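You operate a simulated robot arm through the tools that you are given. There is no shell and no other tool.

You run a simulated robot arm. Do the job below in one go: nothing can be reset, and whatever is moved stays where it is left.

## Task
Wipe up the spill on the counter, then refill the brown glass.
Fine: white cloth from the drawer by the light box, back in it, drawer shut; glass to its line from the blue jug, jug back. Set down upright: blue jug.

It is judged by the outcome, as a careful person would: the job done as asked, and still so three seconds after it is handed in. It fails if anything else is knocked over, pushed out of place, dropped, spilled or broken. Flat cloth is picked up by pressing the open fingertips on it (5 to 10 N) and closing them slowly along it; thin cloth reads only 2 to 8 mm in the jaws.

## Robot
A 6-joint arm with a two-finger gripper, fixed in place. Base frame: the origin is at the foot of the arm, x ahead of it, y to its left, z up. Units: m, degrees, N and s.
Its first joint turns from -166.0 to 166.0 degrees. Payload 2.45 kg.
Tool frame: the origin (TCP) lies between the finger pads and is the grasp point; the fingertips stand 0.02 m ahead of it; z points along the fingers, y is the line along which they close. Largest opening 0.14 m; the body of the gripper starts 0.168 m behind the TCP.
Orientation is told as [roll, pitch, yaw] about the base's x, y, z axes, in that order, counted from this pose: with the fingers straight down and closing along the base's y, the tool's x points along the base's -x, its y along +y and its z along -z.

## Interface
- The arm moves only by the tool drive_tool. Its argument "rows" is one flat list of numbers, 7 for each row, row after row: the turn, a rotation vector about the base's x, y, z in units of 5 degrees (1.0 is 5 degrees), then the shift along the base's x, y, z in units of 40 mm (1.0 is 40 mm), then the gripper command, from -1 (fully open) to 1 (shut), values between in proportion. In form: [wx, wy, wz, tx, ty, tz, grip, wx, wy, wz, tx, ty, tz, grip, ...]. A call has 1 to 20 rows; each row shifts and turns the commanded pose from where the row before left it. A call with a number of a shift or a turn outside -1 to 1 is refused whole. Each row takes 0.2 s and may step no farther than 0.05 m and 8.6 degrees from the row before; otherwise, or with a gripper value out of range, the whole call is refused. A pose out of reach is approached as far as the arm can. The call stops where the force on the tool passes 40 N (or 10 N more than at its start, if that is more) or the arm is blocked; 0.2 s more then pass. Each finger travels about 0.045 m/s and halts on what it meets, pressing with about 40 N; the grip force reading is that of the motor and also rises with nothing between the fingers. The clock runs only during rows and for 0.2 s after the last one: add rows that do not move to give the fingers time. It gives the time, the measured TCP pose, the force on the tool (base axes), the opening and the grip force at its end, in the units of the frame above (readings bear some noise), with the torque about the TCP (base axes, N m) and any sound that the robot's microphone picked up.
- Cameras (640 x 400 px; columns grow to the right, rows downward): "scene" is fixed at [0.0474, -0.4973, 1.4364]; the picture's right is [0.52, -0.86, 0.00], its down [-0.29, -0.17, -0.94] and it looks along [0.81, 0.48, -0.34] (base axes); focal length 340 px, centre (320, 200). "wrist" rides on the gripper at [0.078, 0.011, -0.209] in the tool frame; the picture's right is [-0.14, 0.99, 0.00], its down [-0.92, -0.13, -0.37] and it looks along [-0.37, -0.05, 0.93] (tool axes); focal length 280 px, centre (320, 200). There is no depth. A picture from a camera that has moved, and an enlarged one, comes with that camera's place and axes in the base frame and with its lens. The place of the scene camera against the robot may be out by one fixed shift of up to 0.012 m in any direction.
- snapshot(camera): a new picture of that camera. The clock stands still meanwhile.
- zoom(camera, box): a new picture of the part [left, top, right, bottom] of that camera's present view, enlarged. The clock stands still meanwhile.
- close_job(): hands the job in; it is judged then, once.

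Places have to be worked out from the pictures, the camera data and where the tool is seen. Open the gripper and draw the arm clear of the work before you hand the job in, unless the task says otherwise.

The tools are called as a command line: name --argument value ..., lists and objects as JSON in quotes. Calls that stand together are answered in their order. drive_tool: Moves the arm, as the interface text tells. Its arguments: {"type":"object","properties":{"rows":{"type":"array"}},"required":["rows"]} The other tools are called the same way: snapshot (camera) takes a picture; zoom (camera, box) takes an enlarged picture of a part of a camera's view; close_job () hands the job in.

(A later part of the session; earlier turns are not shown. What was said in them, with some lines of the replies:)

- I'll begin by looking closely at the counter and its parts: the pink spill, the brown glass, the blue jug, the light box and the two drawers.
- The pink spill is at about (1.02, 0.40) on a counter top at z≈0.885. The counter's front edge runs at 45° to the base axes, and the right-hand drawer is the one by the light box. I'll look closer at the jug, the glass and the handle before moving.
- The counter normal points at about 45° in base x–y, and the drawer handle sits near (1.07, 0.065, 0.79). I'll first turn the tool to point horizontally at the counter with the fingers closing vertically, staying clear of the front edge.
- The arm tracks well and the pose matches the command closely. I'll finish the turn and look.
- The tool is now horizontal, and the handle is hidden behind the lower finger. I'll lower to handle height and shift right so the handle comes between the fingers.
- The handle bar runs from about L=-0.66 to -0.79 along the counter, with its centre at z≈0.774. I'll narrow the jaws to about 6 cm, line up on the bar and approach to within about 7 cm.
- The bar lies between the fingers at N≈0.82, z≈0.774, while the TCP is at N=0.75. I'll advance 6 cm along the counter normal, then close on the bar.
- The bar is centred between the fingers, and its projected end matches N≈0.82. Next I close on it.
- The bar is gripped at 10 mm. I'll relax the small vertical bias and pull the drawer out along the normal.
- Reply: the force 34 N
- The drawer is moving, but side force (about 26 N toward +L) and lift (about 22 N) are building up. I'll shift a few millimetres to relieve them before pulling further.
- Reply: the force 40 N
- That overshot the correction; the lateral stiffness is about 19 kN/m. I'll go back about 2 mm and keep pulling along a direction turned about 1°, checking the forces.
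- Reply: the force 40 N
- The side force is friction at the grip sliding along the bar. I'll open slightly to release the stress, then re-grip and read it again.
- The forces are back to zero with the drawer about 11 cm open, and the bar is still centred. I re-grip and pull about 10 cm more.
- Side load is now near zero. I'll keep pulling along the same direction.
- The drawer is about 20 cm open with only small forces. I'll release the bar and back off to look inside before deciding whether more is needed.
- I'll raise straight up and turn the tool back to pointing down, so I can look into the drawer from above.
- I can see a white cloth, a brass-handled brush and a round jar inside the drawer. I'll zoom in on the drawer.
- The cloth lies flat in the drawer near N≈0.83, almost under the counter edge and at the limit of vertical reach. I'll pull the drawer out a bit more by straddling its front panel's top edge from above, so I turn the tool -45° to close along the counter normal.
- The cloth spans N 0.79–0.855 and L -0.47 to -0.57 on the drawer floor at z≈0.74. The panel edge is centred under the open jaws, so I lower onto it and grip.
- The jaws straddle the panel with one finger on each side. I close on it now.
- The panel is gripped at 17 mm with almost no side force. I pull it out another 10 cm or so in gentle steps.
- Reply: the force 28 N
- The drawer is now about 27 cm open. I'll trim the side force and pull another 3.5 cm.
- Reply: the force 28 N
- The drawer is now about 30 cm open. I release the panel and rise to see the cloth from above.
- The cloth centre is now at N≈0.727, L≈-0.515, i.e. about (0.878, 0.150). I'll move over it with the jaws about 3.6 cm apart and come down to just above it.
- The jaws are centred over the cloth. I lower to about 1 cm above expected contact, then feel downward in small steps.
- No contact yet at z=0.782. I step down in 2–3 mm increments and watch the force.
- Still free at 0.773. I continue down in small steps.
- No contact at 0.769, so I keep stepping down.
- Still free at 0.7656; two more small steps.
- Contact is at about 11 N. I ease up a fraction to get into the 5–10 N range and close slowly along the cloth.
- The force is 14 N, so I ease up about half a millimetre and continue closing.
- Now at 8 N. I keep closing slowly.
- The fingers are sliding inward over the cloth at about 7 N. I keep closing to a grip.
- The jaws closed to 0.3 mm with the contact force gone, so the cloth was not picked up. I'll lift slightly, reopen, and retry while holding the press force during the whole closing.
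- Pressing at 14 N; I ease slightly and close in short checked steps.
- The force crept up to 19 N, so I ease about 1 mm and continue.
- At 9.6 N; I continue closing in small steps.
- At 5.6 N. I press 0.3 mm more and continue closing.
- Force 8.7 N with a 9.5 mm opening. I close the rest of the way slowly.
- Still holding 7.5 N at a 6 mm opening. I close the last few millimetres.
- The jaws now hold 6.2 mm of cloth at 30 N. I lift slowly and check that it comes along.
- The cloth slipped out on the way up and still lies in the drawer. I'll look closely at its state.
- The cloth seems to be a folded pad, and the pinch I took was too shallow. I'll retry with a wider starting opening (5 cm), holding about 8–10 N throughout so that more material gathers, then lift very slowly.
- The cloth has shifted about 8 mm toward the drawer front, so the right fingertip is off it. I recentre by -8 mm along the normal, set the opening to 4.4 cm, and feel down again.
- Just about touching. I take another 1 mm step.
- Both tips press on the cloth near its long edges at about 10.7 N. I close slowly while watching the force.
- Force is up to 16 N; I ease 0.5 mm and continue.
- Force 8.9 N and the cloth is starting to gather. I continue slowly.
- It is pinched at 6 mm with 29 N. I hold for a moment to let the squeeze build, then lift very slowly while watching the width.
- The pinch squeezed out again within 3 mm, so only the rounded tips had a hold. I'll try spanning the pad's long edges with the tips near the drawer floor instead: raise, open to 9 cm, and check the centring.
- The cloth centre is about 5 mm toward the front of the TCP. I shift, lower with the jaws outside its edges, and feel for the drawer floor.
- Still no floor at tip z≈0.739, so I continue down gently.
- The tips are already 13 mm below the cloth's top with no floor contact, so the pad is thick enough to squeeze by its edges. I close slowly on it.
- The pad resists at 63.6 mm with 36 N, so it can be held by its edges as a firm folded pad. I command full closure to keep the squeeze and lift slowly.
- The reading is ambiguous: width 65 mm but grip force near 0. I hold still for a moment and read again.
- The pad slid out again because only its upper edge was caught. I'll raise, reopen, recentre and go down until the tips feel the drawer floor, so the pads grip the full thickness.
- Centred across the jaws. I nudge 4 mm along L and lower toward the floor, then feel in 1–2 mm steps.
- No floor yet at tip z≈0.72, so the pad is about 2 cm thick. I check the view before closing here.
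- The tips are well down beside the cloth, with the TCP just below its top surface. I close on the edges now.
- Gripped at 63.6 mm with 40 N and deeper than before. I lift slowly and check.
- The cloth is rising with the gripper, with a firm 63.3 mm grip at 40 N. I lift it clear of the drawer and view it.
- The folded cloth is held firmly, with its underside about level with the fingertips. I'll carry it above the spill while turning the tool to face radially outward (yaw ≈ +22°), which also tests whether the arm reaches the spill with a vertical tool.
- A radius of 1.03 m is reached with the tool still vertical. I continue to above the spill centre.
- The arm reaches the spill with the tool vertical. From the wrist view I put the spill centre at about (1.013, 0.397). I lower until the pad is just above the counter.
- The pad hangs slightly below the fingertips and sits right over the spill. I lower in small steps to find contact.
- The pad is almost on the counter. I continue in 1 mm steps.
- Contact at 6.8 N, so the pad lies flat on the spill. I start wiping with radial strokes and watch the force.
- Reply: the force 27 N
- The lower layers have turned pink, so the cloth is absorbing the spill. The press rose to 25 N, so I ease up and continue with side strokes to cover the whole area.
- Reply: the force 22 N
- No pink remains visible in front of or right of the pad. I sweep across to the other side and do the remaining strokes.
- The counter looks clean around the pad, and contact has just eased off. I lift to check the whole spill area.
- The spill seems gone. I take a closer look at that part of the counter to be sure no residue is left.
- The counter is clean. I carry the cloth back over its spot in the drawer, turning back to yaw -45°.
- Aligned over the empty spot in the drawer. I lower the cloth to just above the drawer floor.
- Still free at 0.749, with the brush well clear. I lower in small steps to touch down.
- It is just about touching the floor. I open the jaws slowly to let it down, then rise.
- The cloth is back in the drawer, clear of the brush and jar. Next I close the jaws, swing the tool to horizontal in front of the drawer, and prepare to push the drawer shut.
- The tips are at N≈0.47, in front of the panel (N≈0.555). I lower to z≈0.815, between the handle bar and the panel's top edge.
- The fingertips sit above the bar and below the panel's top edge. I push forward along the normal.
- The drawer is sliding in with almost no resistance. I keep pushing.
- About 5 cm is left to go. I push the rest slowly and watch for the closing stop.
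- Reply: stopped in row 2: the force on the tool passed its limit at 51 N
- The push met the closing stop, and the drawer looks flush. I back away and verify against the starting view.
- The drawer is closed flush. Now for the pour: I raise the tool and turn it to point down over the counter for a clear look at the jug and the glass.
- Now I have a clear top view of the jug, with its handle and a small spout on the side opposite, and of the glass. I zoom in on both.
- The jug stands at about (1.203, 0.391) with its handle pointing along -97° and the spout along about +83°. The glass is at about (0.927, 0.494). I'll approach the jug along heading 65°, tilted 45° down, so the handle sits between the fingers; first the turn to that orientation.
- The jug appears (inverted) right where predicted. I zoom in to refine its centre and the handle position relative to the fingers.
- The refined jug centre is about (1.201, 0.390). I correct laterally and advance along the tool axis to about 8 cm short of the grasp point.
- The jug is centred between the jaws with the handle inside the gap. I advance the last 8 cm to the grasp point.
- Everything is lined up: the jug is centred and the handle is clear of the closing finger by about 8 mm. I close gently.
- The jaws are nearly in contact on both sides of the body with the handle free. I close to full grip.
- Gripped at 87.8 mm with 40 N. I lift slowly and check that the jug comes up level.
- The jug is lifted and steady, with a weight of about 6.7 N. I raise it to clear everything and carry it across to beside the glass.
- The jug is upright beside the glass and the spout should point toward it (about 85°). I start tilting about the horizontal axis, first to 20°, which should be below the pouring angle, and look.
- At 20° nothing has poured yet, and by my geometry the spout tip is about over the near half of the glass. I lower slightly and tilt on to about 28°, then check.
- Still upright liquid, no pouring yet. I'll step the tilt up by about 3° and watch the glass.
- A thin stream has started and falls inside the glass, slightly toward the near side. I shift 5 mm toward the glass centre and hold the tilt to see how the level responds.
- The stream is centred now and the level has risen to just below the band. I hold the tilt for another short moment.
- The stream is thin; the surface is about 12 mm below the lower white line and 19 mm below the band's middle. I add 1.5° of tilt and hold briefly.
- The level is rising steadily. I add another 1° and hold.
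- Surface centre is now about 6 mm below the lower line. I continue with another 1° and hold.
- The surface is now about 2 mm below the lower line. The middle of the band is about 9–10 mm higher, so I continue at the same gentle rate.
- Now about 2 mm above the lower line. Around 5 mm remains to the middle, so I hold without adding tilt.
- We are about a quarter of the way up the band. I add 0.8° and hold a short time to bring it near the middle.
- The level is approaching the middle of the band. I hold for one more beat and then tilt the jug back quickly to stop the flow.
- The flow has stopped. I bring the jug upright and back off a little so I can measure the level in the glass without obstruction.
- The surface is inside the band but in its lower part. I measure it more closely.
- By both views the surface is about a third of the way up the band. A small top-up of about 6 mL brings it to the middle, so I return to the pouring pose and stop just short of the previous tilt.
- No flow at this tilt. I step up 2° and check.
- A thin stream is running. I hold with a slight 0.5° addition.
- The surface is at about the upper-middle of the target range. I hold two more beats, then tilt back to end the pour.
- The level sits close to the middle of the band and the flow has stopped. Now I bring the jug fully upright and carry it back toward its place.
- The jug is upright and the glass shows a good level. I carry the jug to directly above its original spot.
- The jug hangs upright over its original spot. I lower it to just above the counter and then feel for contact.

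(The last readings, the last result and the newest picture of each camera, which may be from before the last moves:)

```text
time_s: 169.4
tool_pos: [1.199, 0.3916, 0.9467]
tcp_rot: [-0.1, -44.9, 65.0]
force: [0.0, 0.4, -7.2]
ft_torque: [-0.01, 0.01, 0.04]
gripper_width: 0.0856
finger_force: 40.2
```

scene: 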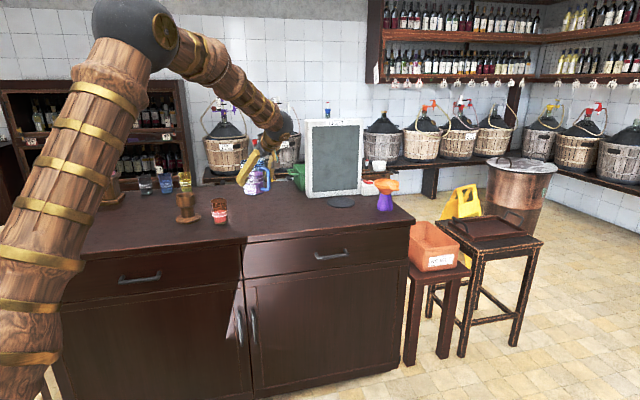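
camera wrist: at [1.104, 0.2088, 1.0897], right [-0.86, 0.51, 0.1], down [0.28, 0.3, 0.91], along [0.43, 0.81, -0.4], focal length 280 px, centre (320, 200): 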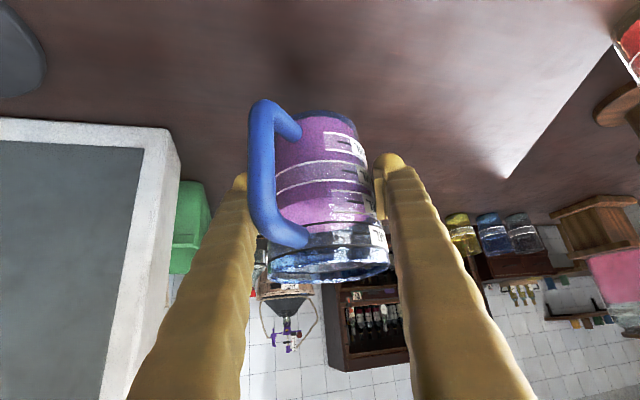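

Still carrying the full weight (about 7 N). I continue down in millimetre steps.

drive_tool --rows '[0, 0, 0, 0, 0, -0.03, 1, 0, 0, 0, 0, 0, -0.02, 1]'

drive_tool --rows '[0, 0, 0, 0, 0, -0.025, 1, 0, 0, 0, 0, 0, -0.02, 1]'

```text
time_s: 170.0
tool_pos: [1.1977, 0.3912, 0.9462]
tcp_rot: [-0.1, -44.9, 65.0]
force: [-0.6, -3.0, 4.8]
ft_torque: [-0.46, -0.06, -0.04]
gripper_width: 0.0857
finger_force: 39.7
```

```text
time_s: 170.6
tool_pos: [1.2005, 0.3918, 0.9448]
tcp_rot: [-0.2, -45.0, 65.0]
force: [-2.5, -8.1, 23.7]
ft_torque: [0.46, -0.15, -0.05]
gripper_width: 0.0859
finger_force: 40.1
```

Touch-down: the jug is now pressed on the counter at 24 N. I ease up about 1 mm and open slowly.

drive_tool --rows '[0, 0, 0, 0, 0, 0.025, 1, 0, 0, 0, 0, 0, 0, 1]'

```text
time_s: 171.2
tool_pos: [1.2004, 0.3904, 0.9442]
tcp_rot: [-0.2, -45.0, 65.0]
force: [5.4, -4.4, 19.6]
ft_torque: [0.58, -0.36, -0.21]
gripper_width: 0.0856
finger_force: 39.8
```

drive_tool --rows '[0, 0, 0, 0, 0, 0.025, 1, 0, 0, 0, 0, 0, 0, 1]'

zoom --camera "scene" --box '[250, 150, 330, 220]'

```text
time_s: 171.8
tool_pos: [1.1994, 0.3917, 0.9441]
tcp_rot: [0.0, -44.9, 65.0]
force: [2.2, -7.5, 14.9]
ft_torque: [0.39, -0.4, -0.16]
gripper_width: 0.0857
finger_force: 39.9
```

```text
5.71 times, centred on (290, 185) of scene
camera zoom: at [0.0474, -0.4973, 1.4364], right [0.52, -0.86, 0.0], down [-0.29, -0.17, -0.94], along [0.81, 0.48, -0.34], focal length 1940 px, centre (491, 286)
```

zoom: 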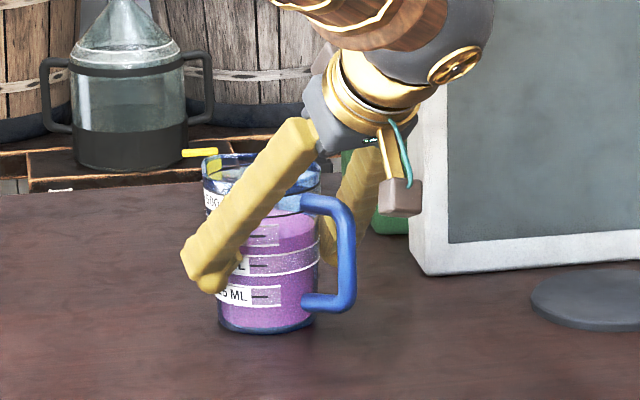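

The jug stands on the counter at its spot, within a few millimetres. I open the fingers gradually.

drive_tool --rows '[0, 0, 0, 0, 0, 0, -0.2, 0, 0, 0, 0, 0, 0, -0.26, 0, 0, 0, 0, 0, 0, -0.32, 0, 0, 0, 0, 0, 0, -0.4, 0, 0, 0, 0, 0, 0, -0.55, 0, 0, 0, 0, 0, 0, -0.8, 0, 0, 0, 0, 0, 0, -1, 0, 0, 0, 0, 0, 0, -1]'

snapshot --camera "wrist"

zoom --camera "scene" --box '[250, 150, 330, 220]'

```text
time_s: 173.6
tool_pos: [1.1995, 0.3922, 0.9441]
tcp_rot: [-0.1, -44.9, 65.0]
force: [0.0, 0.8, 0.2]
ft_torque: [0.02, 0.0, -0.02]
gripper_width: 0.14
finger_force: 0.1
```

```text
taken
camera wrist: at [1.104, 0.212, 1.0375], right [-0.86, 0.51, 0.1], down [0.28, 0.3, 0.91], along [0.43, 0.81, -0.4], focal length 280 px, centre (320, 200)
```

wrist: 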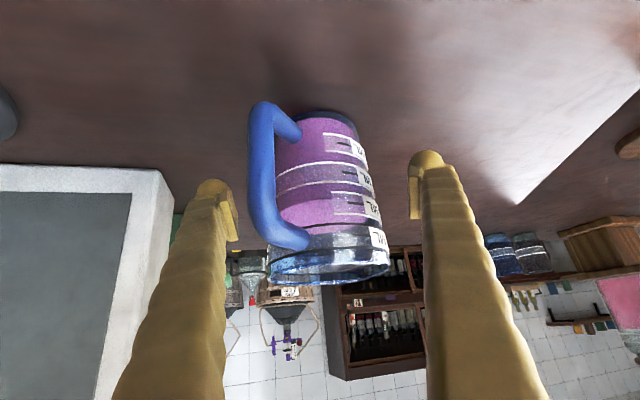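

```text
5.71 times, centred on (290, 185) of scene
camera zoom: at [0.0474, -0.4973, 1.4364], right [0.52, -0.86, 0.0], down [-0.29, -0.17, -0.94], along [0.81, 0.48, -0.34], focal length 1940 px, centre (491, 286)
```

zoom: 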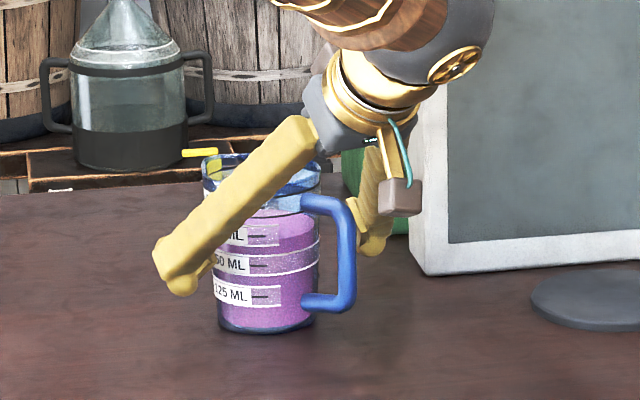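

The jug stands upright and released. I withdraw straight back along the tool axis, then raise clear.

drive_tool --rows '[0, 0, 0, -0.103, -0.22, 0.243, -1, 0, 0, 0, -0.206, -0.441, 0.486, -1, 0, 0, 0, -0.206, -0.441, 0.486, -1, 0, 0, 0, -0.206, -0.441, 0.486, -1, 0, 0, 0, -0.206, -0.441, 0.486, -1, 0, 0, 0, -0.206, -0.441, 0.486, -1, 0, 0, 0, -0.206, -0.441, 0.486, -1, 0, 0, 0, -0.206, -0.441, 0.486, -1, 0, 0, 0, -0.4, -0.4, 0.5, -1, 0, 0, 0, -0.6, -0.4, 0.6, -1, 0, 0, 0, -0.6, -0.4, 0.6, -1, 0, 0, 0, -0.6, -0.4, 0.6, -1, 0, 0, 0, 0, 0, 0, -1]'

snapshot --camera "scene"

snapshot --camera "wrist"

```text
time_s: 176.4
tool_pos: [1.0498, 0.1932, 1.1822]
tcp_rot: [-0.1, -44.8, 65.0]
force: [-0.4, 0.7, -0.6]
ft_torque: [0.0, 0.01, 0.01]
gripper_width: 0.1401
finger_force: 0.1
```

```text
taken
```

scene: 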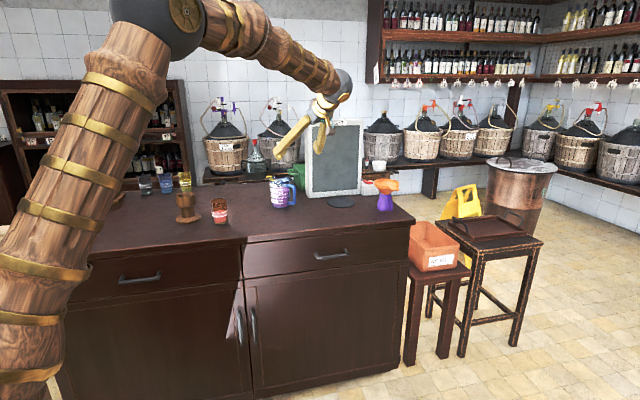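

```text
taken
camera wrist: at [0.9544, 0.0136, 1.2757], right [-0.86, 0.51, 0.1], down [0.28, 0.3, 0.91], along [0.43, 0.81, -0.4], focal length 280 px, centre (320, 200)
```

wrist: 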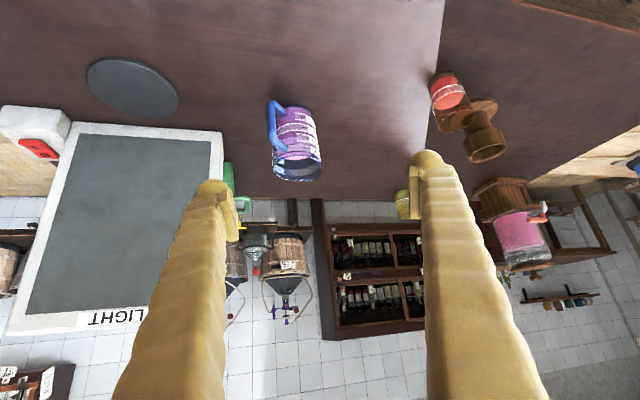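

Everything stands in place. I check closely for drips on the counter, the glass level, the jug position and the drawer.

zoom --camera "scene" --box '[190, 165, 310, 240]'

zoom --camera "scene" --box '[220, 210, 430, 310]'

zoom --camera "scene" --box '[209, 203, 233, 227]'

zoom --camera "wrist" --box '[230, 50, 510, 210]'

```text
5.33 times, centred on (250, 202) of scene
camera zoom: at [0.0474, -0.4973, 1.4364], right [0.52, -0.86, 0.0], down [-0.29, -0.17, -0.94], along [0.81, 0.48, -0.34], focal length 1811 px, centre (693, 187)
```

zoom: 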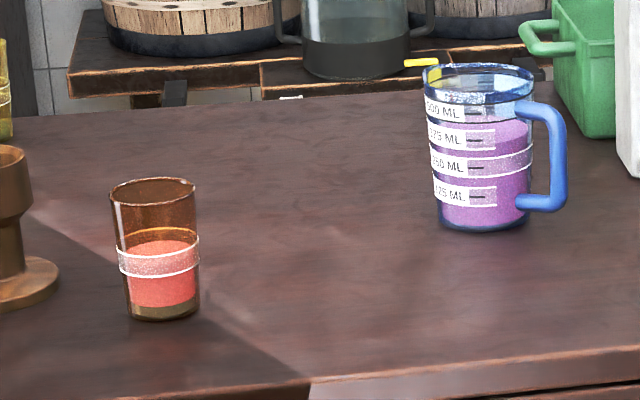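

```text
3.05 times, centred on (325, 260) of scene
camera zoom: at [0.0474, -0.4973, 1.4364], right [0.52, -0.86, 0.0], down [-0.29, -0.17, -0.94], along [0.81, 0.48, -0.34], focal length 1035 px, centre (305, 17)
```

zoom: 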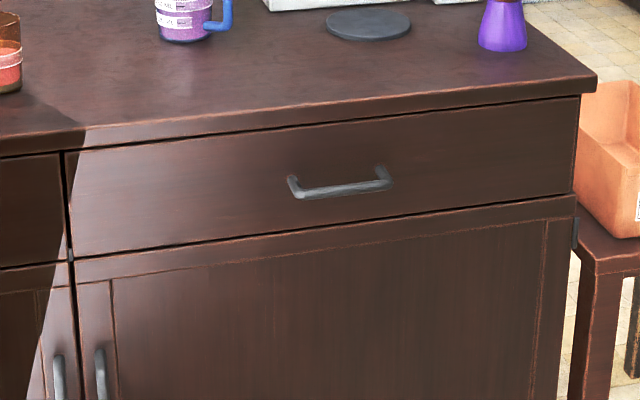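

```text
16.00 times, centred on (221, 215) of scene
camera zoom: at [0.0474, -0.4973, 1.4364], right [0.52, -0.86, 0.0], down [-0.29, -0.17, -0.94], along [0.81, 0.48, -0.34], focal length 5433 px, centre (1904, -40)
```

zoom: 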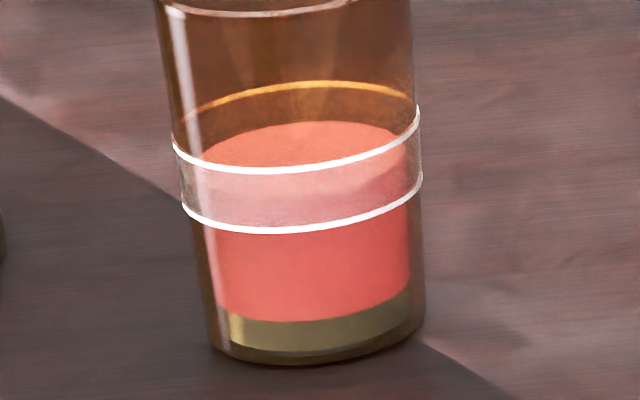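

```text
2.29 times, centred on (370, 130) of wrist
camera zoom: at [0.9544, 0.0136, 1.2757], right [-0.86, 0.51, 0.1], down [0.28, 0.3, 0.91], along [0.43, 0.81, -0.4], focal length 641 px, centre (206, 360)
```

zoom: 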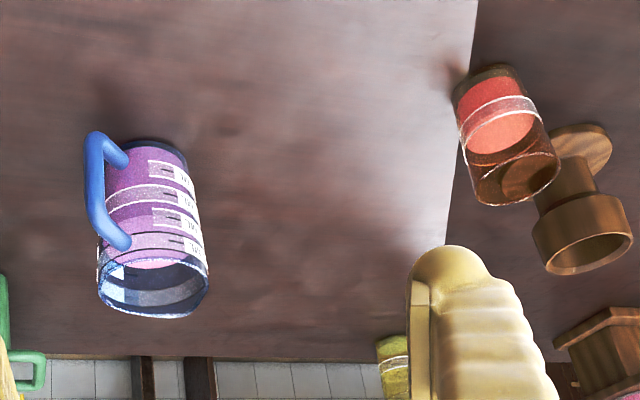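

The counter is clean, the glass sits near mid-band, the jug is upright in its place and the drawer is flush. I draw the arm back to a clear, raised pose.

drive_tool --rows '[0, 0, 0, -0.5, -0.3, 0.5, -1, -0.906, 0.423, 0, -0.6, -0.35, 0.35, -1, -0.906, 0.423, 0, -0.6, -0.35, 0.35, -1, -0.906, 0.423, 0, -0.6, -0.35, 0.35, -1, -0.906, 0.423, 0, -0.6, -0.35, 0.35, -1, -0.906, 0.423, 0, -0.6, -0.35, 0.35, -1, -0.906, 0.423, 0, -0.6, -0.35, 0.35, -1, -0.906, 0.423, 0, -0.6, -0.35, 0.35, -1, -0.906, 0.423, 0, -0.6, -0.35, 0.3, -1, -0.906, 0.423, 0, -0.6, -0.35, 0.2, -1, 0, 0, 0, 0, 0, 0, -1]'

drive_tool --rows '[0, 0, -1, -0.1, -0.1, 0, -1, 0, 0, -1, -0.1, -0.1, 0, -1, 0, 0, -1, -0.1, -0.1, 0, -1, 0, 0, -1, -0.1, -0.1, 0, -1, 0, 0, -1, -0.1, -0.1, 0, -1, 0, 0, -1, -0.1, -0.1, 0, -1, 0, 0, -1, -0.1, 0, 0, -1, 0, 0, -1, -0.1, 0, 0, -1, 0, 0, -1, -0.1, 0, 0, -1, 0, 0, -1, -0.1, 0, 0, -1, 0, 0, -1, -0.1, 0, 0, -1, 0, 0, -1, -0.1, 0, 0, -1, 0, 0, -1, 0, 0, 0, -1, 0, 0, 0, 0, 0, 0, -1, 0, 0, 0, 0, 0, 0, -1]'

snapshot --camera "scene"

snapshot --camera "wrist"

```text
time_s: 178.8
tool_pos: [0.815, 0.057, 1.3212]
tcp_rot: [0.0, 0.2, 64.9]
force: [0.1, -0.2, 0.2]
ft_torque: [-0.01, 0.01, -0.02]
gripper_width: 0.1398
finger_force: 0.1
```

```text
time_s: 182.0
tool_pos: [0.7658, 0.0352, 1.3188]
tcp_rot: [-0.1, -0.1, 0.0]
force: [-0.3, -0.4, 0.1]
ft_torque: [-0.01, -0.01, 0.0]
gripper_width: 0.1399
finger_force: 0.0
```

```text
taken
```

scene: 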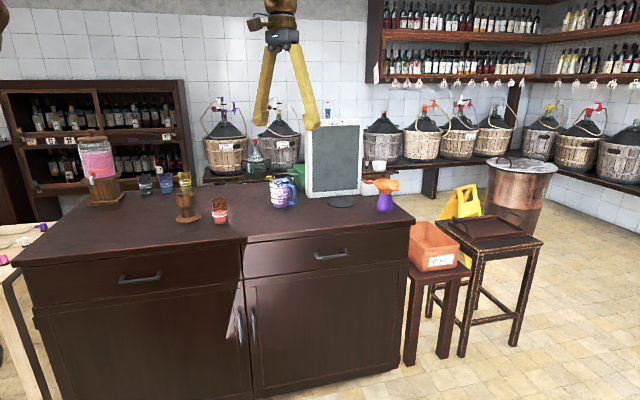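

```text
taken
camera wrist: at [0.6878, 0.0449, 1.5287], right [0.14, 0.99, 0.0], down [0.92, -0.13, 0.37], along [0.36, -0.05, -0.93], focal length 280 px, centre (320, 200)
```

wrist: 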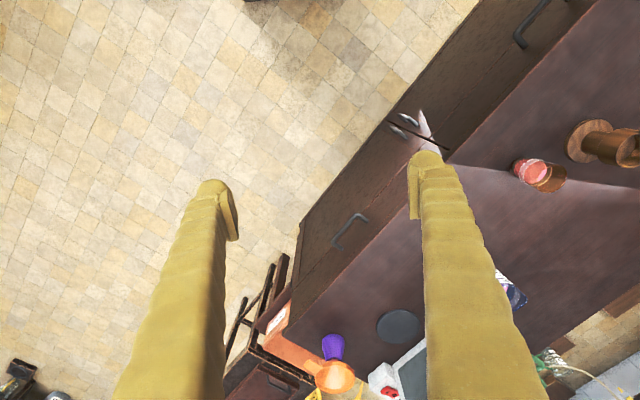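

The arm is clear with the gripper open. The spill is gone, the cloth is back in the closed drawer, the glass is filled to its band, and the jug stands upright in its place. I hand the job in.

close_job

```text
The job is handed in.
```

The spill is wiped up and the brown glass is refilled. I've handed the job in, but no verdict has come back.

- **Spill:** I wiped it with the white cloth from the drawer by the light box. The counter looks clean in close-up views.
- **Cloth and drawer:** The cloth, now pink underneath, is back in its spot in the drawer. The drawer is pushed shut against its stop.
- **Glass:** Its mark is a band between two white lines. I filled it from the blue jug to just under the middle of that band, by my reading of the pictures. I saw no drips.
- **Jug:** It stands upright, about 3 mm from where it started and turned a few degrees.

It took several tries to pick up the cloth. I ended up gripping the folded pad by its edges, because pinching it as suggested kept slipping. Nothing was knocked over or dropped. The gripper is open and the arm is drawn back clear of the counter.
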